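You operate a simulated robot arm through the tools that you are given. There is no shell and no other tool. Be economical: measure what you need, move in short steps, check, and stop when the job is done.

Carry out the task below with a simulated two-armed robot. There is one attempt and no reset: what you move stays moved.

TASK
Take the rag from the top of the side table and lay it out flat on the top of the kitting bench.

It is judged by the outcome, as a careful person would: the job done as asked, and still so three seconds after it is handed in. It fails if anything else is knocked over, pushed out of place, dropped, spilled or broken.

THE ROBOT
Two 7-joint arms with two-finger parallel grippers on one trunk, on a base that drives. Base frame: it is fixed to the floor where the robot stands at the start and does not move with it; the origin is under the middle of the robot, x ahead of it, y to its left, z up. Units: m, degrees, N and s.
The left shoulder is at the start at [0.07, 0.134, 1.026], the right one opposite. Places, roughly: top of the kitting bench [-1.1, -1.1, 0.8]. Payload 1.57 kg a hand.
The tool frame of a hand sits at the grasp point between the pads (the TCP): z along the fingers, y along the line on which they close. The tips reach 0.03 m beyond it. The gripper opens to 0.08 m. The fingers are 0.017 m wide and 0.012 m thick; the gripper's body (0.04 by 0.082 m) begins 0.08 m behind the TCP.
Orientation is that of the tool frame in the base frame, as a unit quaternion [x, y, z, w]. With the fingers straight down and closing along the base's y, the tool's x points along the base's -x, its y along +y and its z along -z.

THE INTERFACE
- The arms move only by the tool arm_command. It takes "left_targets", "right_targets" or both (then of equal length, played together; a hand with none holds still); each is a list of rows, each an object (a shift or turn left out is 0, a gripper value left out holds the last) with "linear": the shift along the tool's x, y, z in units of 500 mm (1.0 is 500 mm), a list of three; "turn": the turn, a rotation vector about the tool's x, y, z in units of 120 degrees (1.0 is 120 degrees), a list of three; "jaw": the closure, from 0 (fully open) to 1 (shut). In form: [{"linear": [x, y, z], "turn": [wx, wy, wz], "jaw": jaw}, ...]. A call has 1 to 10 rows; each row is the pose to reach, as a shift and turn from the pose commanded when the call began, along the tool's axes at that moment. A call with a number of a shift or a turn outside -1 to 1 is refused whole. Each row takes 0.2 s and may step no farther than 0.05 m and 8.6 degrees from the row before; otherwise, or with a gripper value out of range, the whole call is refused. Where a pose cannot be reached the arm comes as near as it can. A force on the tool above 40 N (or 10 N above the force at the start of the call, whichever is more), or a blocked arm, ends the call early, and 0.2 s more pass. Each finger travels about 0.153 m/s and halts on what it meets, pressing with about 28 N; the grip force reading is that of the motor and also rises with nothing between the fingers. The clock runs only during rows and for 0.2 s after the last one: add rows that repeat a pose to give the fingers time. The reply holds the time, the measured pose of the TCP, the force on the tool along the base axes, the opening and the grip force, in the units named above and with some noise, and new pictures: "views" is both (left out), scene, wrist or none (wrist: the cameras of the hands that moved).
- Cameras (640 x 400 px; columns grow to the right, rows downward): "scene" is now at [0.1331, 0.0017, 1.2397]; the picture's right is [0.02, -1.00, 0.00], its down [-0.71, -0.02, -0.71] and it looks along [0.71, 0.02, -0.71] (base axes); focal length 284 px, centre (320, 200). "left" rides on the left gripper at [0.072, 0.007, -0.122] in its tool frame; the picture's right is [-0.09, 1.00, 0.00], its down [-0.84, -0.08, -0.54] and it looks along [-0.54, -0.05, 0.84] (tool axes); focal length 238 px, centre (320, 200). "right" rides on the right gripper at [0.072, -0.007, -0.122] in its tool frame; the picture's right is [0.09, 1.00, 0.00], its down [-0.84, 0.08, -0.54] and it looks along [-0.54, 0.05, 0.84] (tool axes); focal length 238 px, centre (320, 200). There is no depth. A picture from a camera that has moved, and an enlarged one, comes with that camera's place and axes in the base frame and with its lens.
- raise_lower(by): slides the trunk up (or, below 0, down) by that many m; the arms and the scene camera ride with it, the base frame stays. It gives what a move gives, with no picture.
- roll_base(legs): drives the robot by 1 to 6 legs, each [ahead, left, turn to the left] in m, m and degrees, along the robot's own axes; the way and the turn of a leg run together, so that a leg with both is an arc; at most 1.5 m and 180 degrees a leg. The arms and the cameras ride along, it lands a little off, and it stops where it bumps. It gives what a move gives, and a new picture of the scene camera.
- turn_head(pan, tilt): turns the head with the scene camera to pan (to the left, within 86 degrees either way) and tilt (down, from -29 to 69), counted from straight ahead of the robot. It gives what a move gives, and a new picture of the scene camera.
- inspect(camera, box): a new picture of the part [left, top, right, bottom] of that camera's present view, enlarged. No time passes.
- finish_job(): hands the job in; it is judged then, once.

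Go step by step. Nothing tells you exact positions but the pictures and the camera data: compare them with the known pose of the tool, close in by small moves and look again before you grip or let go. The budget is 120 turns and 260 pictures, counting those below and the enlarged ones. Unless the task says otherwise, let go and move clear before handing in, and close with one line.

The tools are called after "Call:" by a JSON object that holds its "name" and its "arguments". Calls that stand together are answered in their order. arm_command: Moves the arms, as the interface text tells. Its arguments: {"type":"object","properties":{"left_targets":{"type":"array","items":{"type":"object","properties":{"linear":{"type":"array","items":{"type":"number"}},"turn":{"type":"array","items":{"type":"number"}},"jaw":{"type":"number"}}}},"right_targets":{"type":"array","items":{"type":"object","properties":{"linear":{"type":"array","items":{"type":"number"}},"turn":{"type":"array","items":{"type":"number"}},"jaw":{"type":"number"}}}},"views":{"type":"string","enum":["both","scene","wrist","none"]}},"required":[]} The other tools are called the same way: raise_lower (by) slides the trunk up or down; roll_base (legs) drives the base; turn_head (pan, tilt) turns the head that bears the scene camera; inspect (camera, box) takes an enlarged picture of a part of a camera's view; finish_job () hands the job in.

At the start:

```text
clock: 0.0
left_position: [0.4584, 0.142, 0.9779]
left_orientation: [0.0, 1.0, 0.0, 0.0]
left_wrist_force: [0.3, 0.7, -0.4]
left_grip_width: 0.0796
left_grip_force: 0.0
right_position: [0.461, -0.2391, 0.9067]
right_orientation: [0.0, 1.0, 0.0, 0.0]
right_wrist_force: [-0.7, 0.6, -0.1]
right_grip_width: 0.0801
right_grip_force: 0.0
trunk travel left (down, up): [-0.6, 0.34]
robot x, y, heading: [0.0003, -0.0055, -0.1]
head pan, tilt: [1.2, 44.9]
```

scene: 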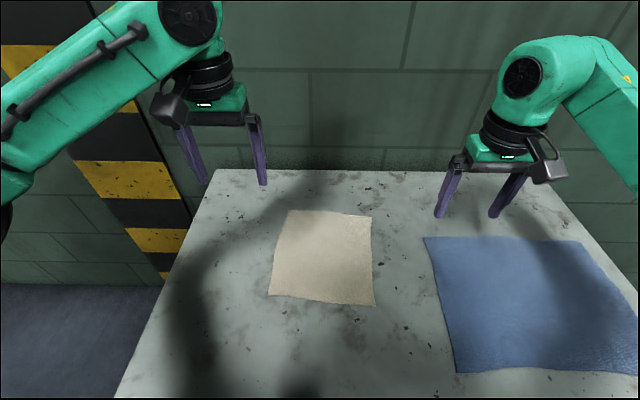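
right: 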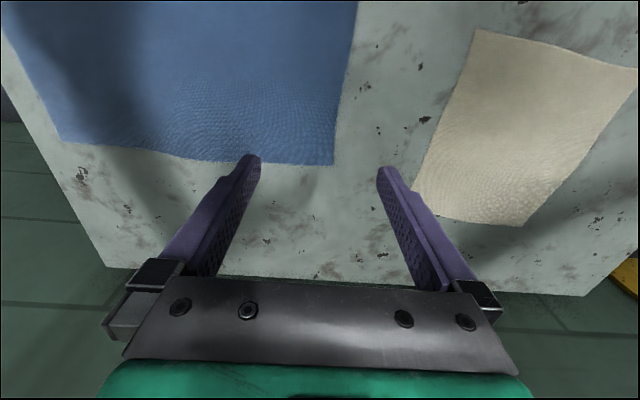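
left: 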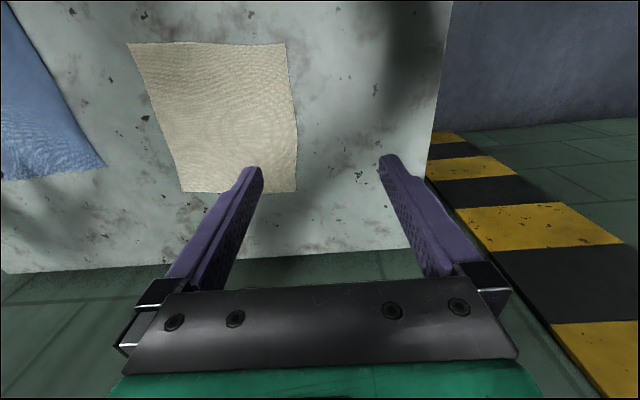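

I see a table in front with a beige cloth and a larger blue cloth. Before choosing, I look around to find out which tables there are.

Call:
{"name": "turn_head", "arguments": {"pan": 80, "tilt": 25}}

Call:
{"name": "turn_head", "arguments": {"pan": -80, "tilt": 25}}

Call:
{"name": "turn_head", "arguments": {"pan": 0, "tilt": 60}}

```text
clock: 1.5
left_position: [0.4578, 0.1408, 0.9779]
left_orientation: [0.0, 1.0, 0.0, -0.001]
left_wrist_force: [0.2, -0.3, 0.8]
left_grip_width: 0.0797
left_grip_force: 0.0
right_position: [0.4623, -0.2389, 0.9066]
right_orientation: [0.001, 1.0, 0.0, 0.001]
right_wrist_force: [-0.4, -0.3, 0.8]
right_grip_width: 0.08
right_grip_force: 0.0
trunk travel left (down, up): [-0.6, 0.34]
robot x, y, heading: [-0.0025, -0.0001, -0.0]
head pan, tilt: [80.0, 25.0]
camera scene: at [0.0678, 0.0907, 1.2702], right [0.98, -0.17, 0.0], down [-0.07, -0.42, -0.91], along [0.16, 0.89, -0.42], focal length 284 px, centre (320, 200)
```

scene: 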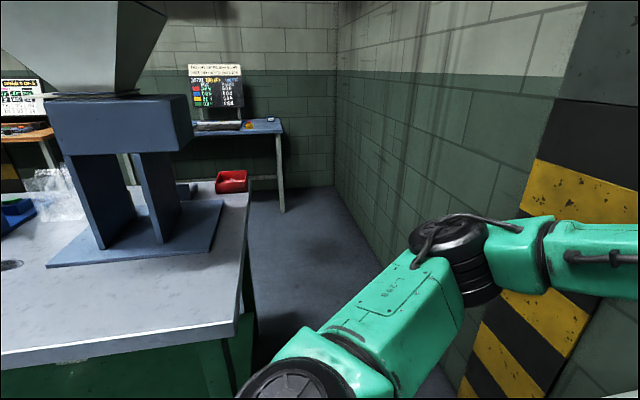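

```text
clock: 4.0
left_position: [0.4576, 0.1411, 0.9777]
left_orientation: [0.0, 1.0, 0.0, 0.0]
left_wrist_force: [0.8, -1.0, 0.0]
left_grip_width: 0.08
left_grip_force: 0.0
right_position: [0.4622, -0.2388, 0.908]
right_orientation: [0.0, 1.0, 0.0, 0.0]
right_wrist_force: [-1.0, 0.4, 0.5]
right_grip_width: 0.08
right_grip_force: 0.1
trunk travel left (down, up): [-0.6, 0.34]
robot x, y, heading: [0.0007, 0.0021, -0.0]
head pan, tilt: [-80.0, 25.0]
camera scene: at [0.0678, -0.0908, 1.2702], right [-0.98, -0.17, 0.0], down [-0.07, 0.42, -0.91], along [0.16, -0.89, -0.42], focal length 284 px, centre (320, 200)
```

scene: 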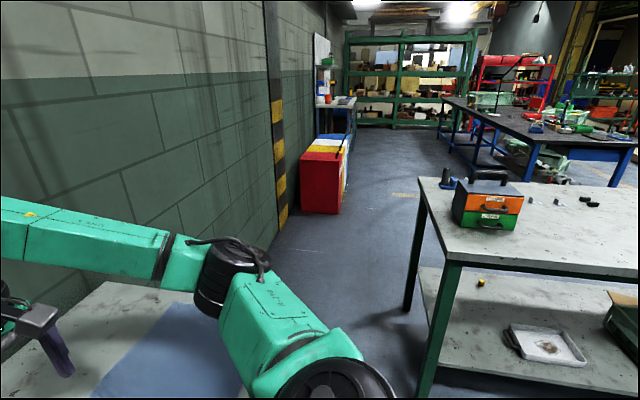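

```text
clock: 5.5
left_position: [0.4583, 0.1417, 0.9774]
left_orientation: [-0.001, 1.0, 0.001, 0.0]
left_wrist_force: [-0.7, 0.3, -0.6]
left_grip_width: 0.0802
left_grip_force: 0.0
right_position: [0.4618, -0.2388, 0.9067]
right_orientation: [-0.001, 1.0, 0.001, -0.001]
right_wrist_force: [-0.8, 0.3, -0.3]
right_grip_width: 0.08
right_grip_force: 0.0
trunk travel left (down, up): [-0.6, 0.34]
robot x, y, heading: [-0.0005, -0.0024, 0.1]
head pan, tilt: [0.0, 60.0]
camera scene: at [0.1184, -0.0001, 1.2202], right [0.0, -1.0, 0.0], down [-0.87, 0.0, -0.5], along [0.5, 0.0, -0.87], focal length 284 px, centre (320, 200)
```

scene: 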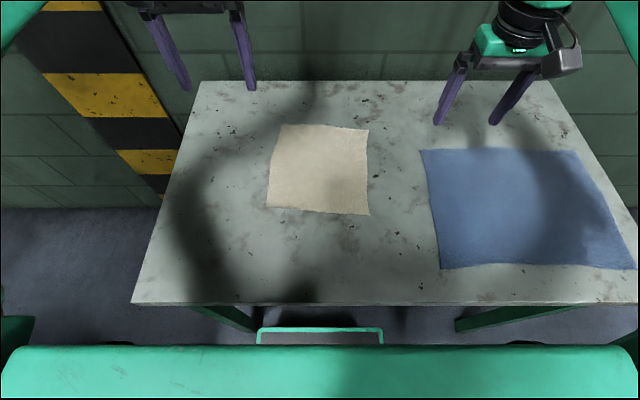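

The table ahead holds two cloths: beige (about 0.22 m) and blue (about 0.4 x 0.3 m). I look closer at both to tell which is the rag.

Call:
{"name": "inspect", "arguments": {"camera": "scene", "box": [240, 100, 400, 240]}}

Call:
{"name": "inspect", "arguments": {"camera": "scene", "box": [400, 130, 640, 290]}}

```text
2.86 times, centred on (320, 170) of scene
camera zoom: at [0.1184, -0.0001, 1.2202], right [0.0, -1.0, 0.0], down [-0.87, 0.0, -0.5], along [0.5, 0.0, -0.87], focal length 811 px, centre (320, 286)
```

zoom: 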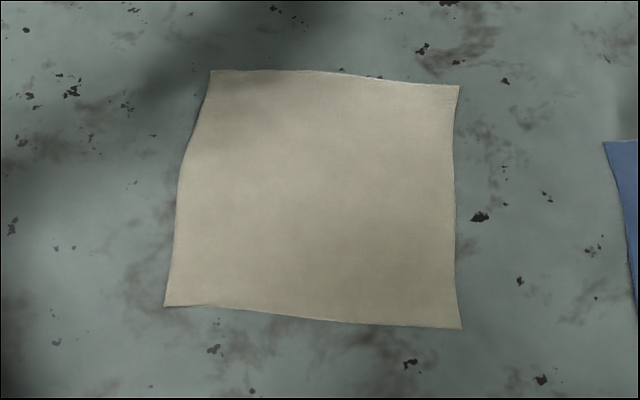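

```text
2.50 times, centred on (520, 210) of scene
camera zoom: at [0.1184, -0.0001, 1.2202], right [0.0, -1.0, 0.0], down [-0.87, 0.0, -0.5], along [0.5, 0.0, -0.87], focal length 710 px, centre (-180, 175)
```

zoom: 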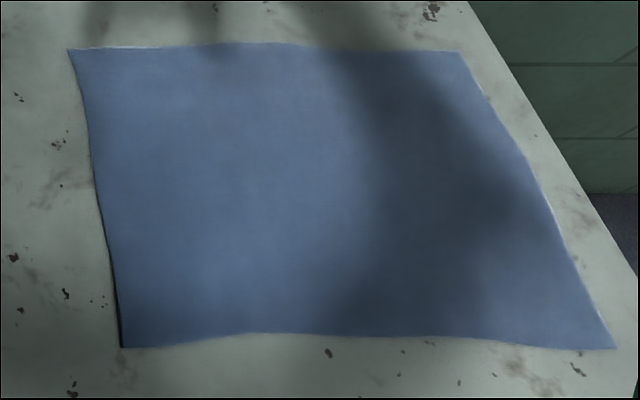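

The beige one is a small plain cloth, so I take it to be the rag, and the larger blue one to be a towel that must stay. Its near edge runs from about (0.408, 0.115) to (0.388, -0.103). I bring both hands above its near corners with the jaws part closed.

Call:
{"name": "arm_command", "arguments": {"left_targets": [{"linear": [0.015, -0.024, 0.07], "jaw": 0.5}, {"linear": [0.03, -0.047, 0.14], "jaw": 0.5}, {"linear": [0.046, -0.071, 0.21], "jaw": 0.5}, {"linear": [0.061, -0.094, 0.28], "jaw": 0.5}, {"linear": [0.076, -0.118, 0.356], "jaw": 0.5}], "right_targets": [{"linear": [0.022, 0.067, 0.043], "jaw": 0.5}, {"linear": [0.045, 0.134, 0.086], "jaw": 0.5}, {"linear": [0.067, 0.202, 0.128], "jaw": 0.5}, {"linear": [0.09, 0.269, 0.171], "jaw": 0.5}, {"linear": [0.112, 0.336, 0.214], "jaw": 0.5}]}}

```text
clock: 6.7
left_position: [0.4194, 0.0829, 0.799]
left_orientation: [0.0, 1.0, -0.001, 0.0]
left_wrist_force: [0.5, 0.4, -0.2]
left_grip_width: 0.0399
left_grip_force: 0.1
right_position: [0.4063, -0.0701, 0.7993]
right_orientation: [0.0, 1.0, -0.001, -0.001]
right_wrist_force: [-0.4, -0.1, -0.8]
right_grip_width: 0.0403
right_grip_force: 0.2
trunk travel left (down, up): [-0.6, 0.34]
robot x, y, heading: [0.0019, 0.0003, -0.1]
head pan, tilt: [0.0, 60.0]
camera scene: at [0.1188, 0.0009, 1.2202], right [0.0, -1.0, 0.0], down [-0.87, 0.0, -0.5], along [0.5, 0.0, -0.87], focal length 284 px, centre (320, 200)
camera right: at [0.3339, -0.0774, 0.9229], right [-0.09, 1.0, 0.0], down [0.84, 0.08, 0.54], along [0.54, 0.05, -0.84], focal length 238 px, centre (320, 200)
camera left: at [0.3484, 0.0894, 0.9213], right [0.09, 1.0, 0.0], down [0.84, -0.08, 0.54], along [0.54, -0.05, -0.84], focal length 238 px, centre (320, 200)
```

scene: 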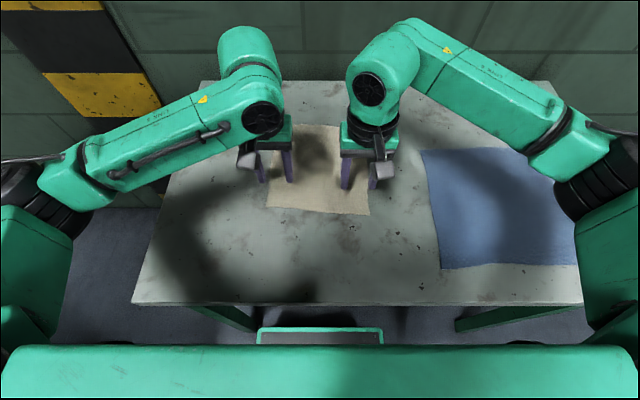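
right: 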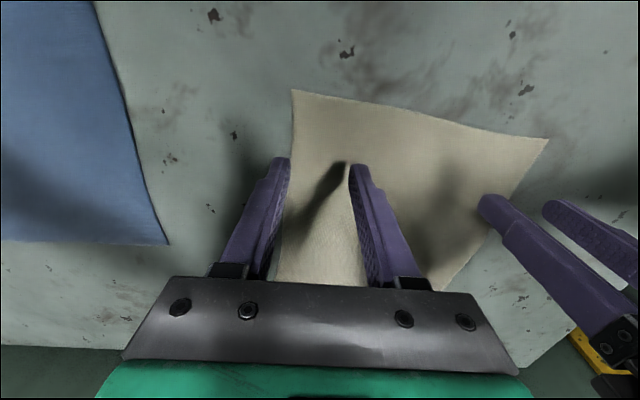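
left: 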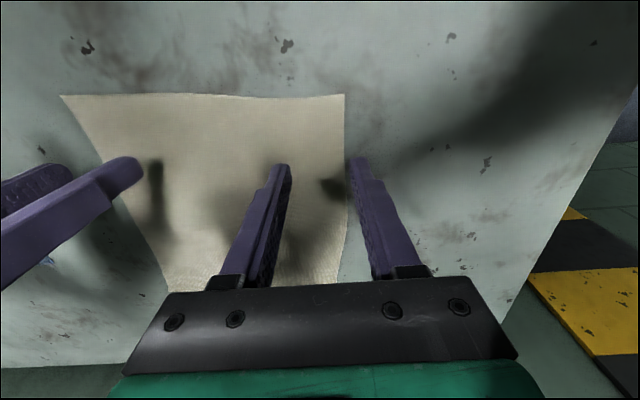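

From the wrist views the near edge is about 2 cm closer to the robot than the scene view suggested: corners at about (0.387, 0.109) and (0.369, -0.100). I shift there and descend to just above the cloth.

Call:
{"name": "arm_command", "arguments": {"left_targets": [{"linear": [0.02, -0.01, 0.06], "jaw": 0.6}, {"linear": [0.04, -0.02, 0.12], "jaw": 0.6}], "right_targets": [{"linear": [0.02, 0.005, 0.06], "jaw": 0.6}, {"linear": [0.04, 0.01, 0.12], "jaw": 0.6}], "views": "wrist"}}

```text
clock: 7.2
left_position: [0.411, 0.078, 0.7716]
left_orientation: [-0.002, 1.0, -0.002, 0.013]
left_wrist_force: [-3.6, 0.5, 15.6]
left_grip_width: 0.0318
left_grip_force: 0.1
right_position: [0.3948, -0.0658, 0.7705]
right_orientation: [0.0, 1.0, 0.003, 0.007]
right_wrist_force: [-1.8, 0.3, 15.9]
right_grip_width: 0.0321
right_grip_force: 0.1
trunk travel left (down, up): [-0.6, 0.34]
robot x, y, heading: [0.0011, 0.0005, 0.4]
head pan, tilt: [0.0, 60.0]
stopped in row 2 (left hand): the force on the tool passed its limit (the readings are from after the stop); the commanded pose is now the measured one
camera right: at [0.3211, -0.0744, 0.8931], right [-0.09, 1.0, 0.01], down [0.83, 0.07, 0.56], along [0.55, 0.05, -0.83], focal length 238 px, centre (320, 200)
camera left: at [0.3356, 0.0833, 0.8912], right [0.09, 1.0, 0.0], down [0.82, -0.07, 0.56], along [0.56, -0.05, -0.83], focal length 238 px, centre (320, 200)
```

right: 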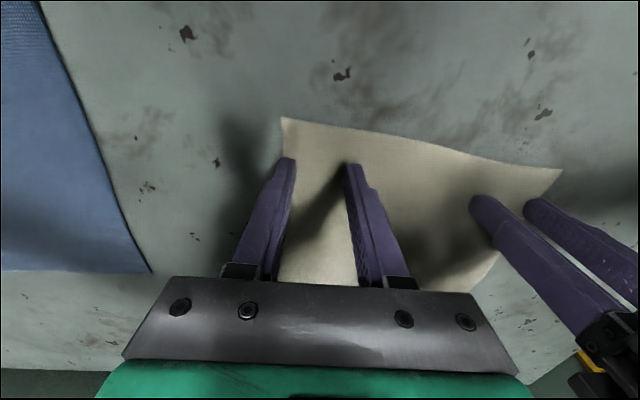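
left: 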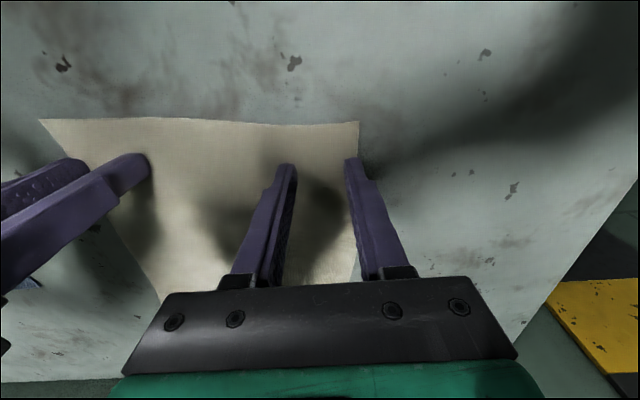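

Both hands met the surface with their tips at z about 0.741, so the table top is about 0.74 (this also makes scene and wrist views agree). Near corners are then (0.379, 0.104) and (0.362, -0.095); I lift, shift and look again.

Call:
{"name": "arm_command", "arguments": {"left_targets": [{"linear": [0.0, 0.0, -0.03], "turn": [0, 0.0125, 0], "jaw": 0.6}, {"linear": [0.036, -0.014, -0.03], "turn": [0, 0.0125, 0], "jaw": 0.6}], "right_targets": [{"linear": [0.0, 0.0, -0.03], "turn": [0, 0.007, 0], "jaw": 0.6}, {"linear": [0.032, 0.008, -0.03], "turn": [0, 0.007, 0], "jaw": 0.6}], "views": "wrist"}}

```text
clock: 7.8
left_position: [0.3925, 0.0706, 0.784]
left_orientation: [-0.002, 1.0, -0.001, -0.002]
left_wrist_force: [0.4, -0.3, -0.1]
left_grip_width: 0.0319
left_grip_force: 0.0
right_position: [0.3803, -0.0627, 0.7832]
right_orientation: [0.002, 1.0, 0.002, -0.001]
right_wrist_force: [-0.5, -0.3, 0.2]
right_grip_width: 0.0322
right_grip_force: 0.1
trunk travel left (down, up): [-0.6, 0.34]
robot x, y, heading: [0.0007, 0.0022, -0.2]
head pan, tilt: [0.0, 60.0]
camera right: at [0.3077, -0.0705, 0.9066], right [-0.09, 1.0, 0.0], down [0.84, 0.07, 0.54], along [0.54, 0.05, -0.84], focal length 238 px, centre (320, 200)
camera left: at [0.3216, 0.0761, 0.9058], right [0.09, 1.0, 0.0], down [0.84, -0.07, 0.54], along [0.54, -0.05, -0.84], focal length 238 px, centre (320, 200)
```

right: 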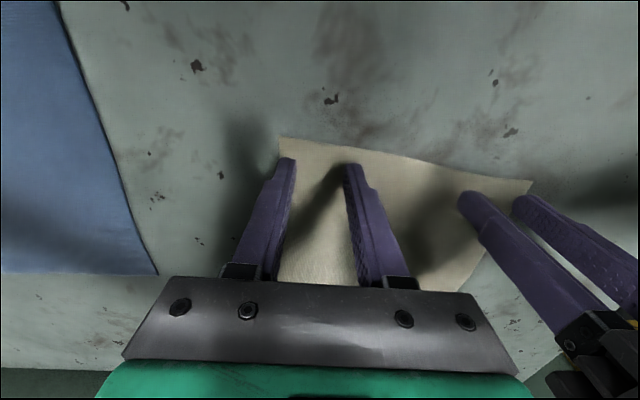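
left: 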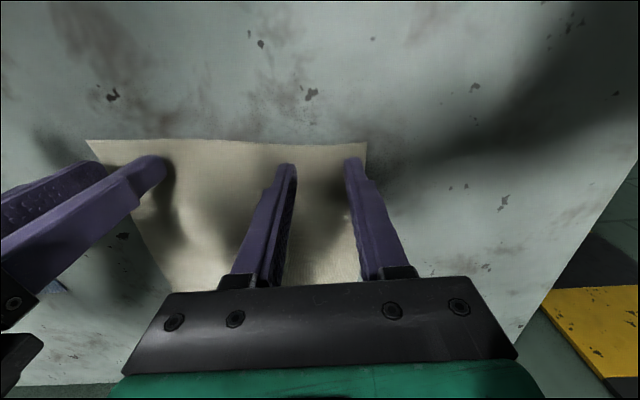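

Both pairs of fingers straddle the near corners well. I descend to touch and close.

Call:
{"name": "arm_command", "arguments": {"left_targets": [{"linear": [0, 0, 0.014], "jaw": 0.6}, {"linear": [0, 0, 0.026], "jaw": 0.6}, {"linear": [0, 0, 0.026], "jaw": 1.0}, {"linear": [0, 0, 0.026], "jaw": 1.0}, {"linear": [0, 0, 0.026], "jaw": 1.0}], "right_targets": [{"linear": [0, 0, 0.014], "jaw": 0.6}, {"linear": [0, 0, 0.026], "jaw": 0.6}, {"linear": [0, 0, 0.026], "jaw": 1.0}, {"linear": [0, 0, 0.026], "jaw": 1.0}, {"linear": [0, 0, 0.026], "jaw": 1.0}], "views": "wrist"}}

```text
clock: 9.0
left_position: [0.3933, 0.0713, 0.7703]
left_orientation: [-0.001, 1.0, -0.001, -0.001]
left_wrist_force: [2.7, 0.6, 13.9]
left_grip_width: 0.0056
left_grip_force: 25.8
right_position: [0.379, -0.0633, 0.7712]
right_orientation: [0.001, 1.0, 0.002, 0.0]
right_wrist_force: [1.1, 0.6, 5.6]
right_grip_width: 0.0
right_grip_force: 20.7
trunk travel left (down, up): [-0.6, 0.34]
robot x, y, heading: [0.0003, -0.0017, -0.0]
head pan, tilt: [0.0, 60.0]
camera right: at [0.3077, -0.0709, 0.8943], right [-0.09, 1.0, 0.01], down [0.84, 0.07, 0.54], along [0.54, 0.05, -0.84], focal length 238 px, centre (320, 200)
camera left: at [0.3211, 0.0762, 0.8933], right [0.09, 1.0, 0.0], down [0.84, -0.07, 0.54], along [0.54, -0.05, -0.84], focal length 238 px, centre (320, 200)
```

right: 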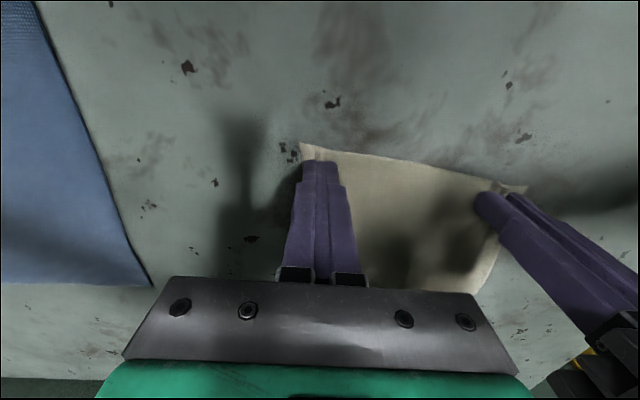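
left: 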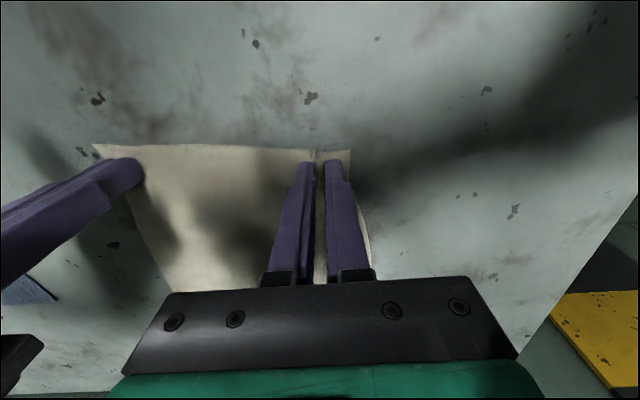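

The left holds a fold (5.6 mm); the right reads 0, so it may have slipped. I lift both a little to see.

Call:
{"name": "arm_command", "arguments": {"left_targets": [{"linear": [0, 0, -0.04]}, {"linear": [0, 0, -0.08]}], "right_targets": [{"linear": [0, 0, -0.04]}, {"linear": [0, 0, -0.08]}], "views": "wrist"}}

```text
clock: 9.6
left_position: [0.3925, 0.0711, 0.8089]
left_orientation: [-0.002, 1.0, -0.001, -0.003]
left_wrist_force: [-0.3, 0.4, 0.2]
left_grip_width: 0.0053
left_grip_force: 25.7
right_position: [0.38, -0.0633, 0.8104]
right_orientation: [0.001, 1.0, 0.003, 0.0]
right_wrist_force: [0.9, 0.3, 0.0]
right_grip_width: 0.0001
right_grip_force: 21.2
trunk travel left (down, up): [-0.6, 0.34]
robot x, y, heading: [0.0046, -0.0018, -0.0]
head pan, tilt: [0.0, 60.0]
camera right: at [0.3087, -0.0708, 0.9335], right [-0.09, 1.0, 0.01], down [0.84, 0.07, 0.54], along [0.54, 0.05, -0.84], focal length 238 px, centre (320, 200)
camera left: at [0.3217, 0.076, 0.9317], right [0.09, 1.0, 0.0], down [0.84, -0.07, 0.54], along [0.53, -0.05, -0.84], focal length 238 px, centre (320, 200)
```

right: 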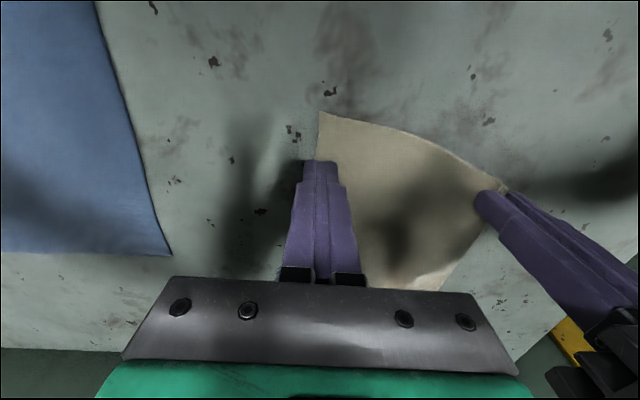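
left: 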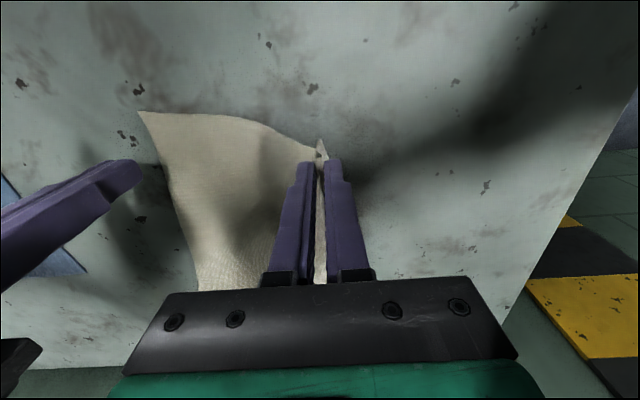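

The left hand has its corner; the right one slipped and its corner is now at about (0.351, -0.067). I lower the left again without letting go, open the right and place it over the new corner position.

Call:
{"name": "arm_command", "arguments": {"left_targets": [{"linear": [0, 0, 0.03], "jaw": 1}, {"linear": [0, 0, 0.066], "jaw": 1}, {"linear": [0, 0, 0.066], "jaw": 1}], "right_targets": [{"linear": [0, 0, -0.02], "jaw": 0.45}, {"linear": [0.01, 0.03, 0.0], "jaw": 0.45}, {"linear": [0.02, 0.042, 0.046], "jaw": 0.45}], "views": "wrist"}}

```text
clock: 10.4
left_position: [0.3935, 0.0696, 0.7758]
left_orientation: [-0.002, 1.0, -0.001, -0.003]
left_wrist_force: [0.2, -0.6, 0.4]
left_grip_width: 0.0052
left_grip_force: 25.6
right_position: [0.3713, -0.0427, 0.7876]
right_orientation: [0.001, 1.0, 0.003, -0.001]
right_wrist_force: [0.2, 0.5, -0.6]
right_grip_width: 0.0439
right_grip_force: 0.1
trunk travel left (down, up): [-0.6, 0.34]
robot x, y, heading: [-0.0015, 0.0002, -0.0]
head pan, tilt: [0.0, 60.0]
camera right: at [0.2998, -0.05, 0.9106], right [-0.09, 1.0, 0.01], down [0.84, 0.07, 0.54], along [0.54, 0.05, -0.84], focal length 238 px, centre (320, 200)
camera left: at [0.322, 0.0754, 0.8988], right [0.09, 1.0, 0.0], down [0.84, -0.07, 0.54], along [0.53, -0.05, -0.84], focal length 238 px, centre (320, 200)
```

right: 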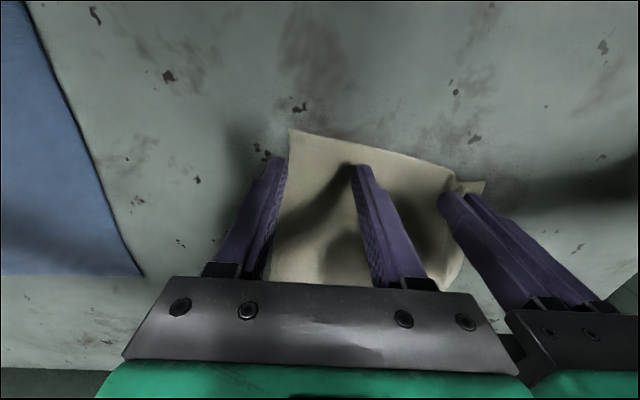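
left: 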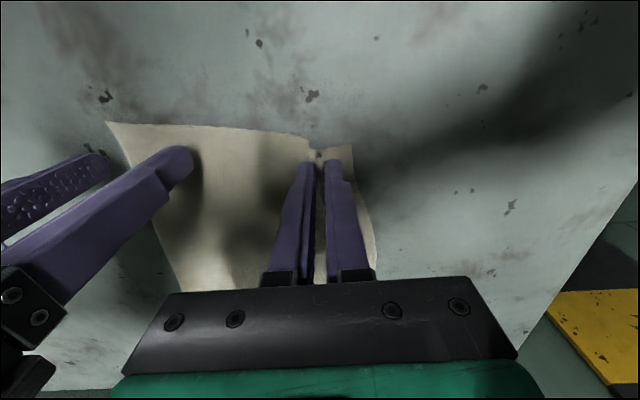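

The corner is at about (0.350, -0.067). I shift the right hand 9 mm inward, narrow it a bit, press slightly more and close.

Call:
{"name": "arm_command", "arguments": {"right_targets": [{"linear": [0, 0.016, 0.01], "jaw": 0.56}, {"linear": [0, 0.018, 0.028], "jaw": 0.56}, {"linear": [0, 0.018, 0.038], "jaw": 0.56}, {"linear": [0, 0.018, 0.038], "jaw": 0.75}, {"linear": [0, 0.018, 0.038], "jaw": 0.9}, {"linear": [0, 0.018, 0.037], "jaw": 1.0}, {"linear": [0, 0.018, 0.037], "jaw": 1.0}], "views": "wrist"}}

```text
clock: 12.0
left_position: [0.3921, 0.0695, 0.7781]
left_orientation: [-0.001, 1.0, -0.002, -0.002]
left_wrist_force: [-0.5, -3.5, 0.1]
left_grip_width: 0.006
left_grip_force: 26.0
right_position: [0.3705, -0.0333, 0.7714]
right_orientation: [0.002, 1.0, 0.003, 0.001]
right_wrist_force: [4.8, 3.4, 30.8]
right_grip_width: 0.0023
right_grip_force: 24.2
trunk travel left (down, up): [-0.6, 0.34]
robot x, y, heading: [-0.0007, -0.0002, 0.2]
head pan, tilt: [0.0, 60.0]
camera right: at [0.2975, -0.0403, 0.8939], right [-0.09, 1.0, 0.01], down [0.84, 0.07, 0.54], along [0.54, 0.05, -0.84], focal length 238 px, centre (320, 200)
```

right: 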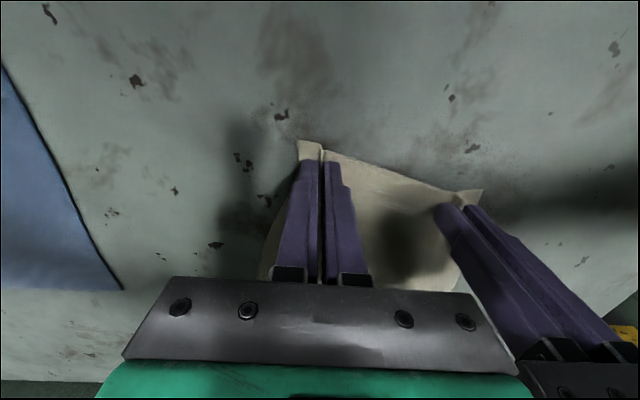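

The right now holds a thin fold too (2.3 mm). I lift both together gently and check that the cloth follows.

Call:
{"name": "arm_command", "arguments": {"left_targets": [{"linear": [0, 0, -0.04]}, {"linear": [0, 0, -0.08]}, {"linear": [0, 0, -0.14]}], "right_targets": [{"linear": [0, 0, -0.04]}, {"linear": [0, 0, -0.08]}, {"linear": [0, 0, -0.14]}]}}

```text
clock: 12.8
left_position: [0.3943, 0.0695, 0.8467]
left_orientation: [-0.002, 1.0, -0.001, -0.003]
left_wrist_force: [-1.3, -7.8, -0.9]
left_grip_width: 0.006
left_grip_force: 25.9
right_position: [0.3703, -0.0335, 0.8395]
right_orientation: [0.001, 1.0, 0.002, -0.001]
right_wrist_force: [1.3, 7.9, 0.6]
right_grip_width: 0.0022
right_grip_force: 24.1
trunk travel left (down, up): [-0.6, 0.34]
robot x, y, heading: [-0.0037, -0.0011, -0.2]
head pan, tilt: [0.0, 60.0]
camera scene: at [0.1182, -0.0001, 1.2201], right [0.0, -1.0, 0.0], down [-0.87, 0.0, -0.5], along [0.5, 0.0, -0.87], focal length 284 px, centre (320, 200)
camera right: at [0.2991, -0.0417, 0.9626], right [-0.09, 1.0, 0.01], down [0.84, 0.07, 0.54], along [0.54, 0.05, -0.84], focal length 238 px, centre (320, 200)
camera left: at [0.323, 0.075, 0.9691], right [0.09, 1.0, 0.0], down [0.84, -0.07, 0.54], along [0.54, -0.05, -0.84], focal length 238 px, centre (320, 200)
```

scene: 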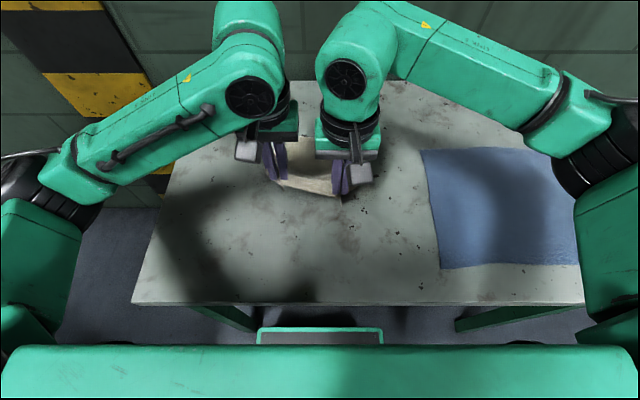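
right: 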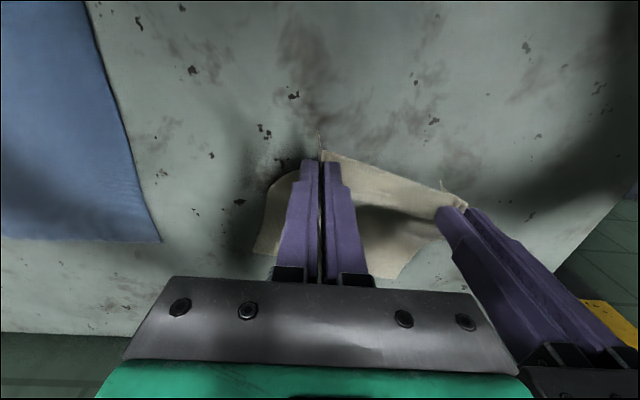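
left: 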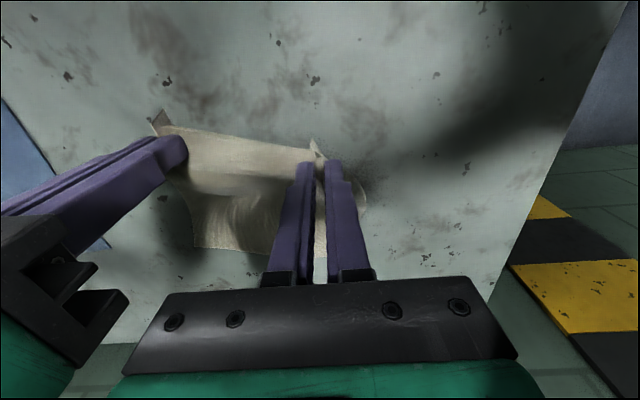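

Both corners are held and the cloth follows; the pull between the hands is 8 N, so I ease it by 4 mm and raise the trunk so that the rag hangs free.

Call:
{"name": "arm_command", "arguments": {"left_targets": [{"linear": [0, -0.004, -0.03]}, {"linear": [0, -0.004, -0.06]}], "right_targets": [{"linear": [0, 0.004, -0.035]}, {"linear": [0, 0.004, -0.07]}], "views": "none"}}

Call:
{"name": "raise_lower", "arguments": {"by": 0.2}}

Call:
{"name": "turn_head", "arguments": {"pan": 0, "tilt": 50}}

```text
clock: 13.4
left_position: [0.3943, 0.0679, 0.8763]
left_orientation: [-0.002, 1.0, 0.0, -0.003]
left_wrist_force: [-0.2, -0.2, 0.1]
left_grip_width: 0.0056
left_grip_force: 26.1
right_position: [0.3714, -0.0315, 0.8742]
right_orientation: [0.0, 1.0, 0.002, -0.001]
right_wrist_force: [0.5, 1.4, 0.2]
right_grip_width: 0.0025
right_grip_force: 23.8
trunk travel left (down, up): [-0.6, 0.34]
robot x, y, heading: [-0.0013, 0.0042, -0.0]
head pan, tilt: [0.0, 60.0]
```

```text
clock: 15.6
left_position: [0.3943, 0.068, 1.0768]
left_orientation: [-0.002, 1.0, -0.001, -0.003]
left_wrist_force: [-0.2, -0.4, 0.7]
left_grip_width: 0.0054
left_grip_force: 25.5
right_position: [0.3707, -0.0314, 1.0739]
right_orientation: [0.001, 1.0, 0.002, -0.001]
right_wrist_force: [0.7, -0.5, 0.3]
right_grip_width: 0.0024
right_grip_force: 24.3
trunk travel left (down, up): [-0.8, 0.14]
robot x, y, heading: [0.002, 0.0005, -0.1]
head pan, tilt: [0.0, 60.0]
```

```text
clock: 16.3
left_position: [0.3949, 0.0682, 1.0771]
left_orientation: [-0.001, 1.0, -0.001, -0.003]
left_wrist_force: [0.5, 0.9, -0.4]
left_grip_width: 0.0058
left_grip_force: 25.4
right_position: [0.3708, -0.0313, 1.0738]
right_orientation: [0.001, 1.0, 0.003, -0.001]
right_wrist_force: [1.0, 0.1, 0.0]
right_grip_width: 0.0022
right_grip_force: 23.8
trunk travel left (down, up): [-0.8, 0.14]
robot x, y, heading: [0.0018, 0.0016, -0.0]
head pan, tilt: [0.0, 50.0]
camera scene: at [0.129, 0.0, 1.4327], right [0.0, -1.0, 0.0], down [-0.77, 0.0, -0.64], along [0.64, 0.0, -0.77], focal length 284 px, centre (320, 200)
```

scene: 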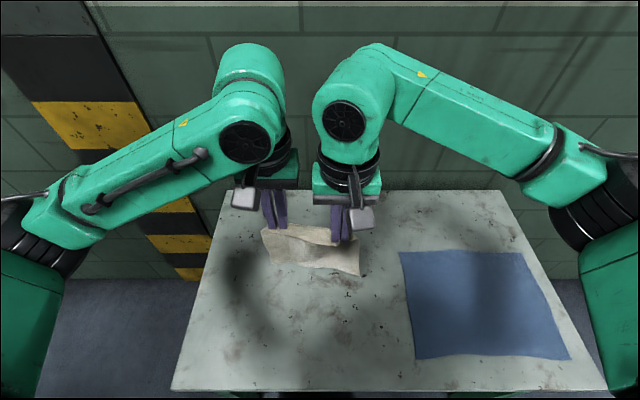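

The rag hangs from both hands. I back away from the table and look toward the bench on the right.

Call:
{"name": "roll_base", "arguments": {"legs": [[-0.5, 0, 0]]}}

Call:
{"name": "turn_head", "arguments": {"pan": -85, "tilt": 30}}

Call:
{"name": "turn_head", "arguments": {"pan": 85, "tilt": 35}}

```text
clock: 19.3
left_position: [-0.1085, 0.0681, 1.0759]
left_orientation: [-0.002, 1.0, -0.001, -0.004]
left_wrist_force: [0.1, -0.1, -1.2]
left_grip_width: 0.0052
left_grip_force: 25.2
right_position: [-0.1334, -0.0316, 1.0726]
right_orientation: [0.001, 1.0, 0.003, -0.003]
right_wrist_force: [0.7, -0.1, -0.4]
right_grip_width: 0.0023
right_grip_force: 23.9
trunk travel left (down, up): [-0.8, 0.14]
robot x, y, heading: [-0.5057, 0.0013, -0.0]
head pan, tilt: [0.0, 50.0]
camera scene: at [-0.3748, -0.0001, 1.4326], right [0.0, -1.0, 0.0], down [-0.77, 0.0, -0.64], along [0.64, 0.0, -0.77], focal length 284 px, centre (320, 200)
```

scene: 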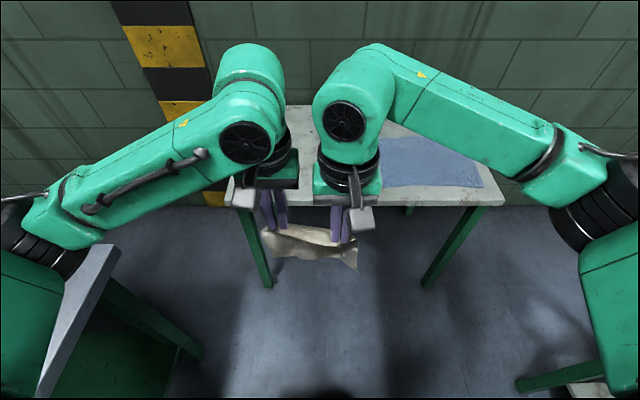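

```text
clock: 20.9
left_position: [-0.1109, 0.0692, 1.0761]
left_orientation: [-0.001, 1.0, -0.001, -0.003]
left_wrist_force: [-0.5, -0.1, 0.4]
left_grip_width: 0.0056
left_grip_force: 25.8
right_position: [-0.1334, -0.031, 1.0741]
right_orientation: [0.001, 1.0, 0.003, -0.001]
right_wrist_force: [0.4, -0.7, 0.3]
right_grip_width: 0.0022
right_grip_force: 23.9
trunk travel left (down, up): [-0.8, 0.14]
robot x, y, heading: [-0.5059, -0.001, -0.0]
head pan, tilt: [-85.0, 30.0]
camera scene: at [-0.4448, -0.0902, 1.4623], right [-1.0, -0.09, 0.0], down [-0.04, 0.5, -0.87], along [0.08, -0.86, -0.5], focal length 284 px, centre (320, 200)
```

scene: 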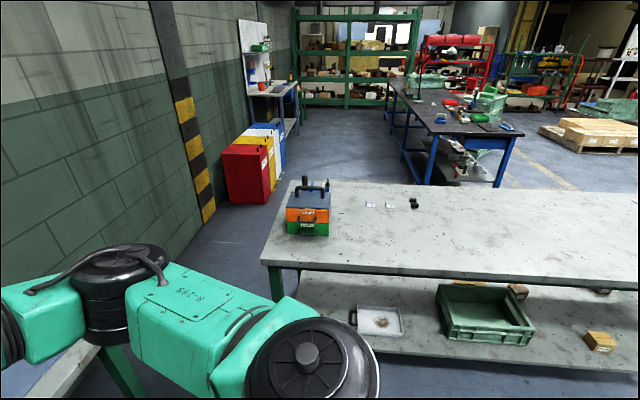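

```text
clock: 23.4
left_position: [-0.1095, 0.068, 1.077]
left_orientation: [-0.001, 1.0, -0.001, -0.003]
left_wrist_force: [-0.2, 0.4, -1.6]
left_grip_width: 0.0056
left_grip_force: 25.3
right_position: [-0.1342, -0.0305, 1.0736]
right_orientation: [0.001, 1.0, 0.003, -0.001]
right_wrist_force: [-0.2, 1.1, 0.0]
right_grip_width: 0.0023
right_grip_force: 23.7
trunk travel left (down, up): [-0.8, 0.14]
robot x, y, heading: [-0.5047, -0.0002, -0.1]
head pan, tilt: [85.0, 35.0]
camera scene: at [-0.4452, 0.0876, 1.4545], right [1.0, -0.09, 0.0], down [-0.05, -0.57, -0.82], along [0.07, 0.82, -0.57], focal length 284 px, centre (320, 200)
```

scene: 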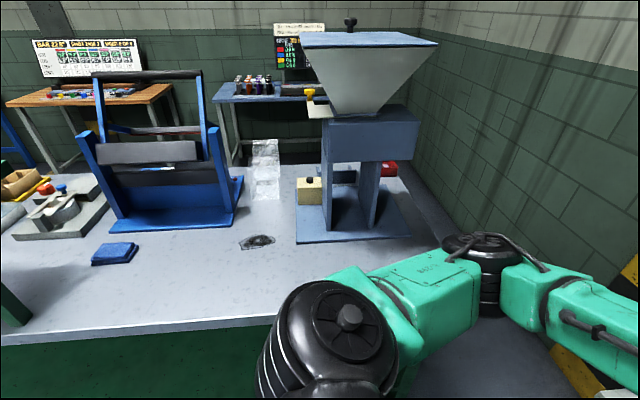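

The kitting bench (with toolbox) has its front edge at y about -0.78 and its middle free area around x = -0.9 to -1.2. I go back and right, then turn right 90 degrees in the aisle, and look.

Call:
{"name": "roll_base", "arguments": {"legs": [[-0.45, -0.15, 0], [0, 0, -90]]}}

Call:
{"name": "turn_head", "arguments": {"pan": 0, "tilt": 38}}

```text
clock: 30.1
left_position: [-0.8849, -0.5446, 1.0764]
left_orientation: [0.706, 0.709, 0.001, -0.003]
left_wrist_force: [0.3, -0.6, 0.1]
left_grip_width: 0.0015
left_grip_force: 23.8
right_position: [-0.9844, -0.5214, 1.0732]
right_orientation: [0.708, 0.706, 0.003, 0.001]
right_wrist_force: [1.3, -0.3, -0.6]
right_grip_width: 0.0023
right_grip_force: 23.6
trunk travel left (down, up): [-0.8, 0.14]
robot x, y, heading: [-0.9544, -0.1484, -89.8]
head pan, tilt: [85.0, 35.0]
camera scene: at [-0.8646, -0.208, 1.4545], right [-0.09, -1.0, 0.0], down [-0.57, 0.05, -0.82], along [0.82, -0.07, -0.57], focal length 284 px, centre (320, 200)
```

scene: 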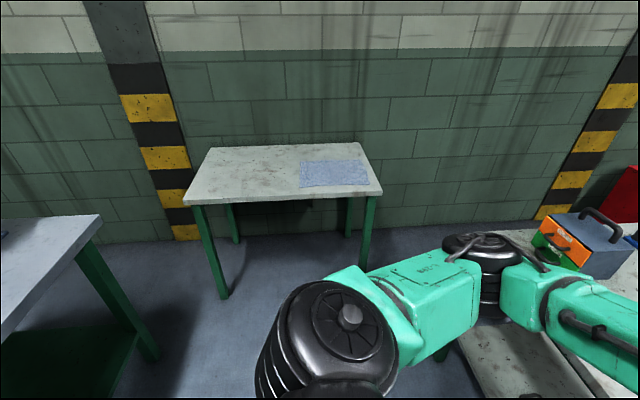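

```text
clock: 31.7
left_position: [-0.8851, -0.5448, 1.0764]
left_orientation: [0.705, 0.709, 0.001, -0.003]
left_wrist_force: [-0.5, -0.4, 0.9]
left_grip_width: 0.0019
left_grip_force: 23.9
right_position: [-0.9843, -0.5208, 1.0738]
right_orientation: [0.707, 0.707, 0.002, 0.001]
right_wrist_force: [1.0, 0.3, -0.4]
right_grip_width: 0.0024
right_grip_force: 23.7
trunk travel left (down, up): [-0.8, 0.14]
robot x, y, heading: [-0.9544, -0.1507, -90.1]
head pan, tilt: [0.0, 38.0]
camera scene: at [-0.9524, -0.2868, 1.4499], right [-1.0, 0.0, 0.0], down [0.0, 0.62, -0.79], along [0.0, -0.79, -0.62], focal length 284 px, centre (320, 200)
```

scene: 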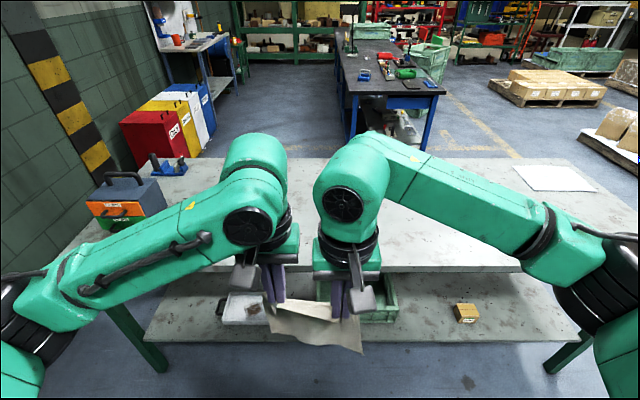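

The left grip reading dropped to about 1.7 mm, so I check both hands up close before going on.

Call:
{"name": "inspect", "arguments": {"camera": "left", "box": [80, 60, 480, 310]}}

Call:
{"name": "inspect", "arguments": {"camera": "scene", "box": [200, 230, 440, 380]}}

```text
1.60 times, centred on (280, 185) of left
camera zoom: at [-0.879, -0.4748, 1.199], right [1.0, -0.09, 0.0], down [-0.07, -0.84, 0.54], along [-0.05, -0.54, -0.84], focal length 381 px, centre (384, 224)
```

zoom: 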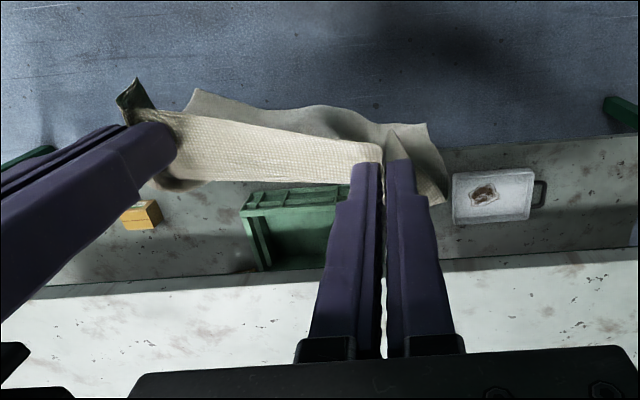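

```text
2.67 times, centred on (320, 305) of scene
camera zoom: at [-0.9524, -0.2868, 1.4499], right [-1.0, 0.0, 0.0], down [0.0, 0.62, -0.79], along [0.0, -0.79, -0.62], focal length 757 px, centre (320, -80)
```

zoom: 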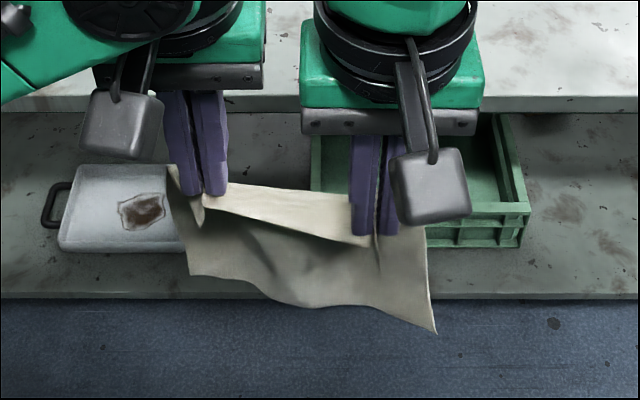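

Both corners are still held and the rag hangs straight. I raise the trunk a bit more for clearance over the bench edge, then drive in so that the hands are over the bench near x = -1.13.

Call:
{"name": "raise_lower", "arguments": {"by": 0.1}}

Call:
{"name": "roll_base", "arguments": {"legs": [[0, -0.18, 0], [0.33, 0, 0]]}}

Call:
{"name": "turn_head", "arguments": {"pan": 0, "tilt": 55}}

```text
clock: 33.0
left_position: [-0.8856, -0.5451, 1.1759]
left_orientation: [0.705, 0.709, 0.001, -0.003]
left_wrist_force: [-0.6, 0.5, -0.1]
left_grip_width: 0.0018
left_grip_force: 23.4
right_position: [-0.9847, -0.5209, 1.1748]
right_orientation: [0.707, 0.707, 0.003, 0.001]
right_wrist_force: [2.1, 0.3, 0.1]
right_grip_width: 0.0023
right_grip_force: 23.9
trunk travel left (down, up): [-0.9, 0.04]
robot x, y, heading: [-0.9544, -0.1501, -89.8]
head pan, tilt: [0.0, 38.0]
```

```text
clock: 36.3
left_position: [-1.0659, -0.8711, 1.1772]
left_orientation: [0.705, 0.709, 0.0, -0.001]
left_wrist_force: [-0.3, 0.3, 0.2]
left_grip_width: 0.0021
left_grip_force: 23.4
right_position: [-1.1647, -0.8494, 1.1742]
right_orientation: [0.708, 0.706, 0.001, 0.003]
right_wrist_force: [1.4, 0.0, 0.0]
right_grip_width: 0.002
right_grip_force: 24.1
trunk travel left (down, up): [-0.9, 0.04]
robot x, y, heading: [-1.1377, -0.48, -89.9]
head pan, tilt: [0.0, 38.0]
camera scene: at [-1.1336, -0.613, 1.5502], right [-1.0, 0.0, 0.0], down [0.0, 0.61, -0.79], along [0.0, -0.79, -0.61], focal length 284 px, centre (320, 200)
```

scene: 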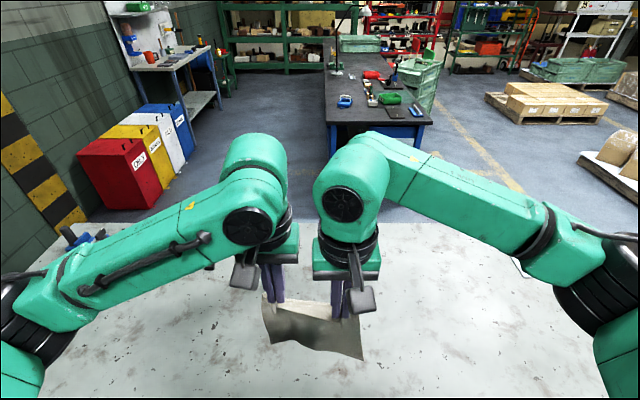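

```text
clock: 37.1
left_position: [-1.0665, -0.8748, 1.1758]
left_orientation: [0.706, 0.709, 0.002, -0.003]
left_wrist_force: [-0.5, -0.6, 0.7]
left_grip_width: 0.0018
left_grip_force: 24.0
right_position: [-1.1667, -0.8512, 1.1739]
right_orientation: [0.707, 0.707, 0.003, 0.001]
right_wrist_force: [0.2, -0.1, 0.3]
right_grip_width: 0.0024
right_grip_force: 23.6
trunk travel left (down, up): [-0.9, 0.04]
robot x, y, heading: [-1.1334, -0.4754, -89.9]
head pan, tilt: [0.0, 55.0]
camera scene: at [-1.1337, -0.6026, 1.5262], right [-1.0, 0.0, 0.0], down [0.0, 0.82, -0.57], along [0.0, -0.57, -0.82], focal length 284 px, centre (320, 200)
```

scene: 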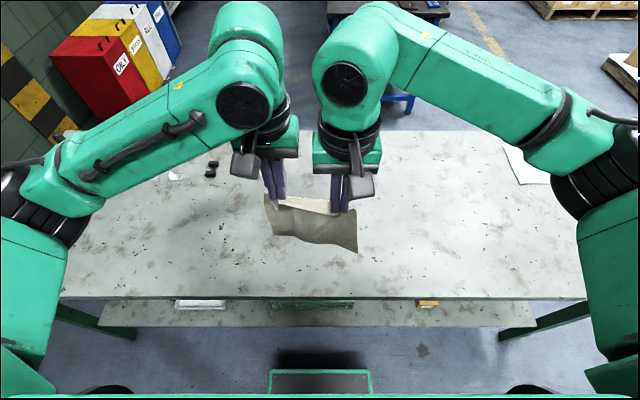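

The rag is over the bench with free surface all around; small black items at (-0.76, -1.24) are well clear. I reach 0.16 m farther out, then lower the trunk until the hem is near the top.

Call:
{"name": "arm_command", "arguments": {"left_targets": [{"linear": [-0.08, 0, 0]}, {"linear": [-0.16, 0, 0]}, {"linear": [-0.24, 0, 0]}, {"linear": [-0.32, 0, 0]}], "right_targets": [{"linear": [-0.08, 0, 0]}, {"linear": [-0.16, 0, 0]}, {"linear": [-0.24, 0, 0]}, {"linear": [-0.32, 0, 0]}], "views": "none"}}

Call:
{"name": "raise_lower", "arguments": {"by": -0.12}}

Call:
{"name": "turn_head", "arguments": {"pan": 0, "tilt": 48}}

```text
clock: 38.1
left_position: [-1.0662, -1.0355, 1.1759]
left_orientation: [0.705, 0.709, 0.002, -0.003]
left_wrist_force: [-0.7, 0.0, -0.6]
left_grip_width: 0.0016
left_grip_force: 23.9
right_position: [-1.1655, -1.0123, 1.1726]
right_orientation: [0.706, 0.708, 0.003, 0.001]
right_wrist_force: [1.3, -0.5, 0.3]
right_grip_width: 0.0026
right_grip_force: 24.3
trunk travel left (down, up): [-0.9, 0.04]
robot x, y, heading: [-1.1365, -0.4836, -89.9]
head pan, tilt: [0.0, 55.0]
```

```text
clock: 39.6
left_position: [-1.0655, -1.035, 1.0566]
left_orientation: [0.706, 0.709, 0.002, -0.002]
left_wrist_force: [-0.6, 0.5, -0.2]
left_grip_width: 0.0022
left_grip_force: 24.2
right_position: [-1.1652, -1.01, 1.0543]
right_orientation: [0.707, 0.707, 0.003, 0.0]
right_wrist_force: [-0.1, -0.1, -0.5]
right_grip_width: 0.0023
right_grip_force: 24.0
trunk travel left (down, up): [-0.78, 0.16]
robot x, y, heading: [-1.135, -0.4812, -89.7]
head pan, tilt: [0.0, 55.0]
```

```text
clock: 40.3
left_position: [-1.0656, -1.0328, 1.0568]
left_orientation: [0.705, 0.709, 0.002, -0.003]
left_wrist_force: [-0.8, 1.0, 0.2]
left_grip_width: 0.0021
left_grip_force: 23.8
right_position: [-1.1651, -1.0096, 1.0531]
right_orientation: [0.707, 0.707, 0.003, 0.001]
right_wrist_force: [0.7, -0.3, -0.4]
right_grip_width: 0.0026
right_grip_force: 23.7
trunk travel left (down, up): [-0.78, 0.16]
robot x, y, heading: [-1.1337, -0.4761, -90.1]
head pan, tilt: [0.0, 48.0]
camera scene: at [-1.1338, -0.6084, 1.4154], right [-1.0, 0.0, 0.0], down [0.0, 0.74, -0.67], along [0.0, -0.67, -0.74], focal length 284 px, centre (320, 200)
```

scene: 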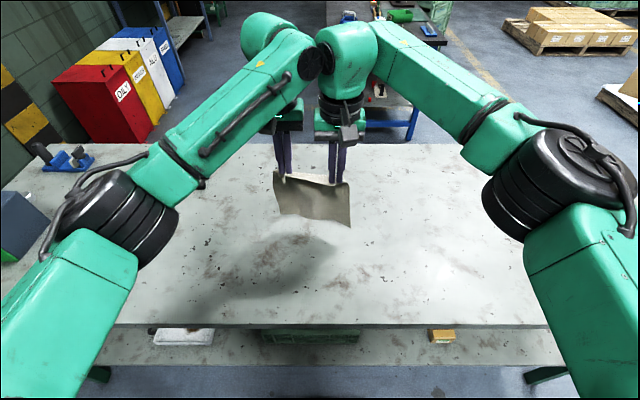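

The hem hangs at roughly z = 0.86. I lower another 5 cm and look where the hem is relative to the bench top.

Call:
{"name": "raise_lower", "arguments": {"by": -0.05}}

Call:
{"name": "inspect", "arguments": {"camera": "scene", "box": [220, 100, 420, 300]}}

Call:
{"name": "inspect", "arguments": {"camera": "left", "box": [0, 0, 640, 400]}}

```text
clock: 41.2
left_position: [-1.0651, -1.0335, 1.0066]
left_orientation: [0.706, 0.709, 0.001, -0.003]
left_wrist_force: [-1.9, 0.4, 0.1]
left_grip_width: 0.0016
left_grip_force: 23.7
right_position: [-1.1669, -1.01, 1.0031]
right_orientation: [0.707, 0.707, 0.002, 0.001]
right_wrist_force: [0.6, -0.1, -0.4]
right_grip_width: 0.0027
right_grip_force: 23.8
trunk travel left (down, up): [-0.73, 0.21]
robot x, y, heading: [-1.1364, -0.4816, -89.9]
head pan, tilt: [0.0, 48.0]
```

```text
2.00 times, centred on (320, 200) of scene
camera zoom: at [-1.1338, -0.6082, 1.3655], right [-1.0, 0.0, 0.0], down [0.0, 0.74, -0.67], along [0.0, -0.67, -0.74], focal length 568 px, centre (320, 200)
```

zoom: 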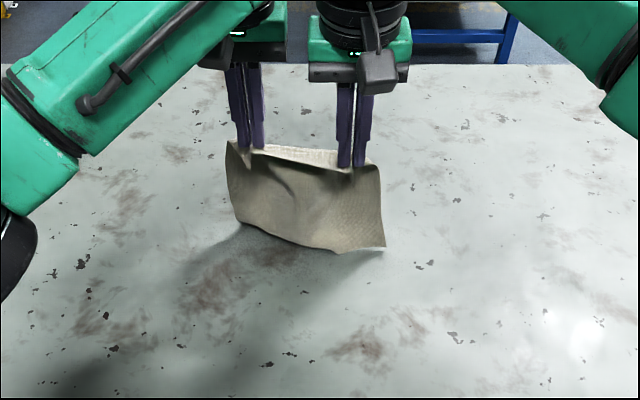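

```text
1.00 times, centred on (320, 200) of left
camera zoom: at [-1.0596, -0.9639, 1.1289], right [1.0, -0.09, 0.0], down [-0.07, -0.84, 0.54], along [-0.05, -0.54, -0.84], focal length 238 px, centre (320, 200)
```

zoom: 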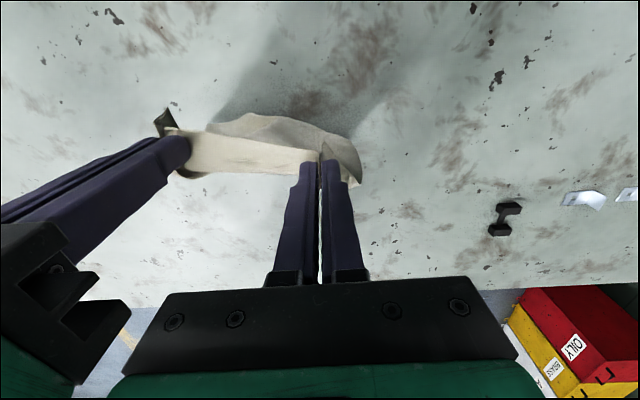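

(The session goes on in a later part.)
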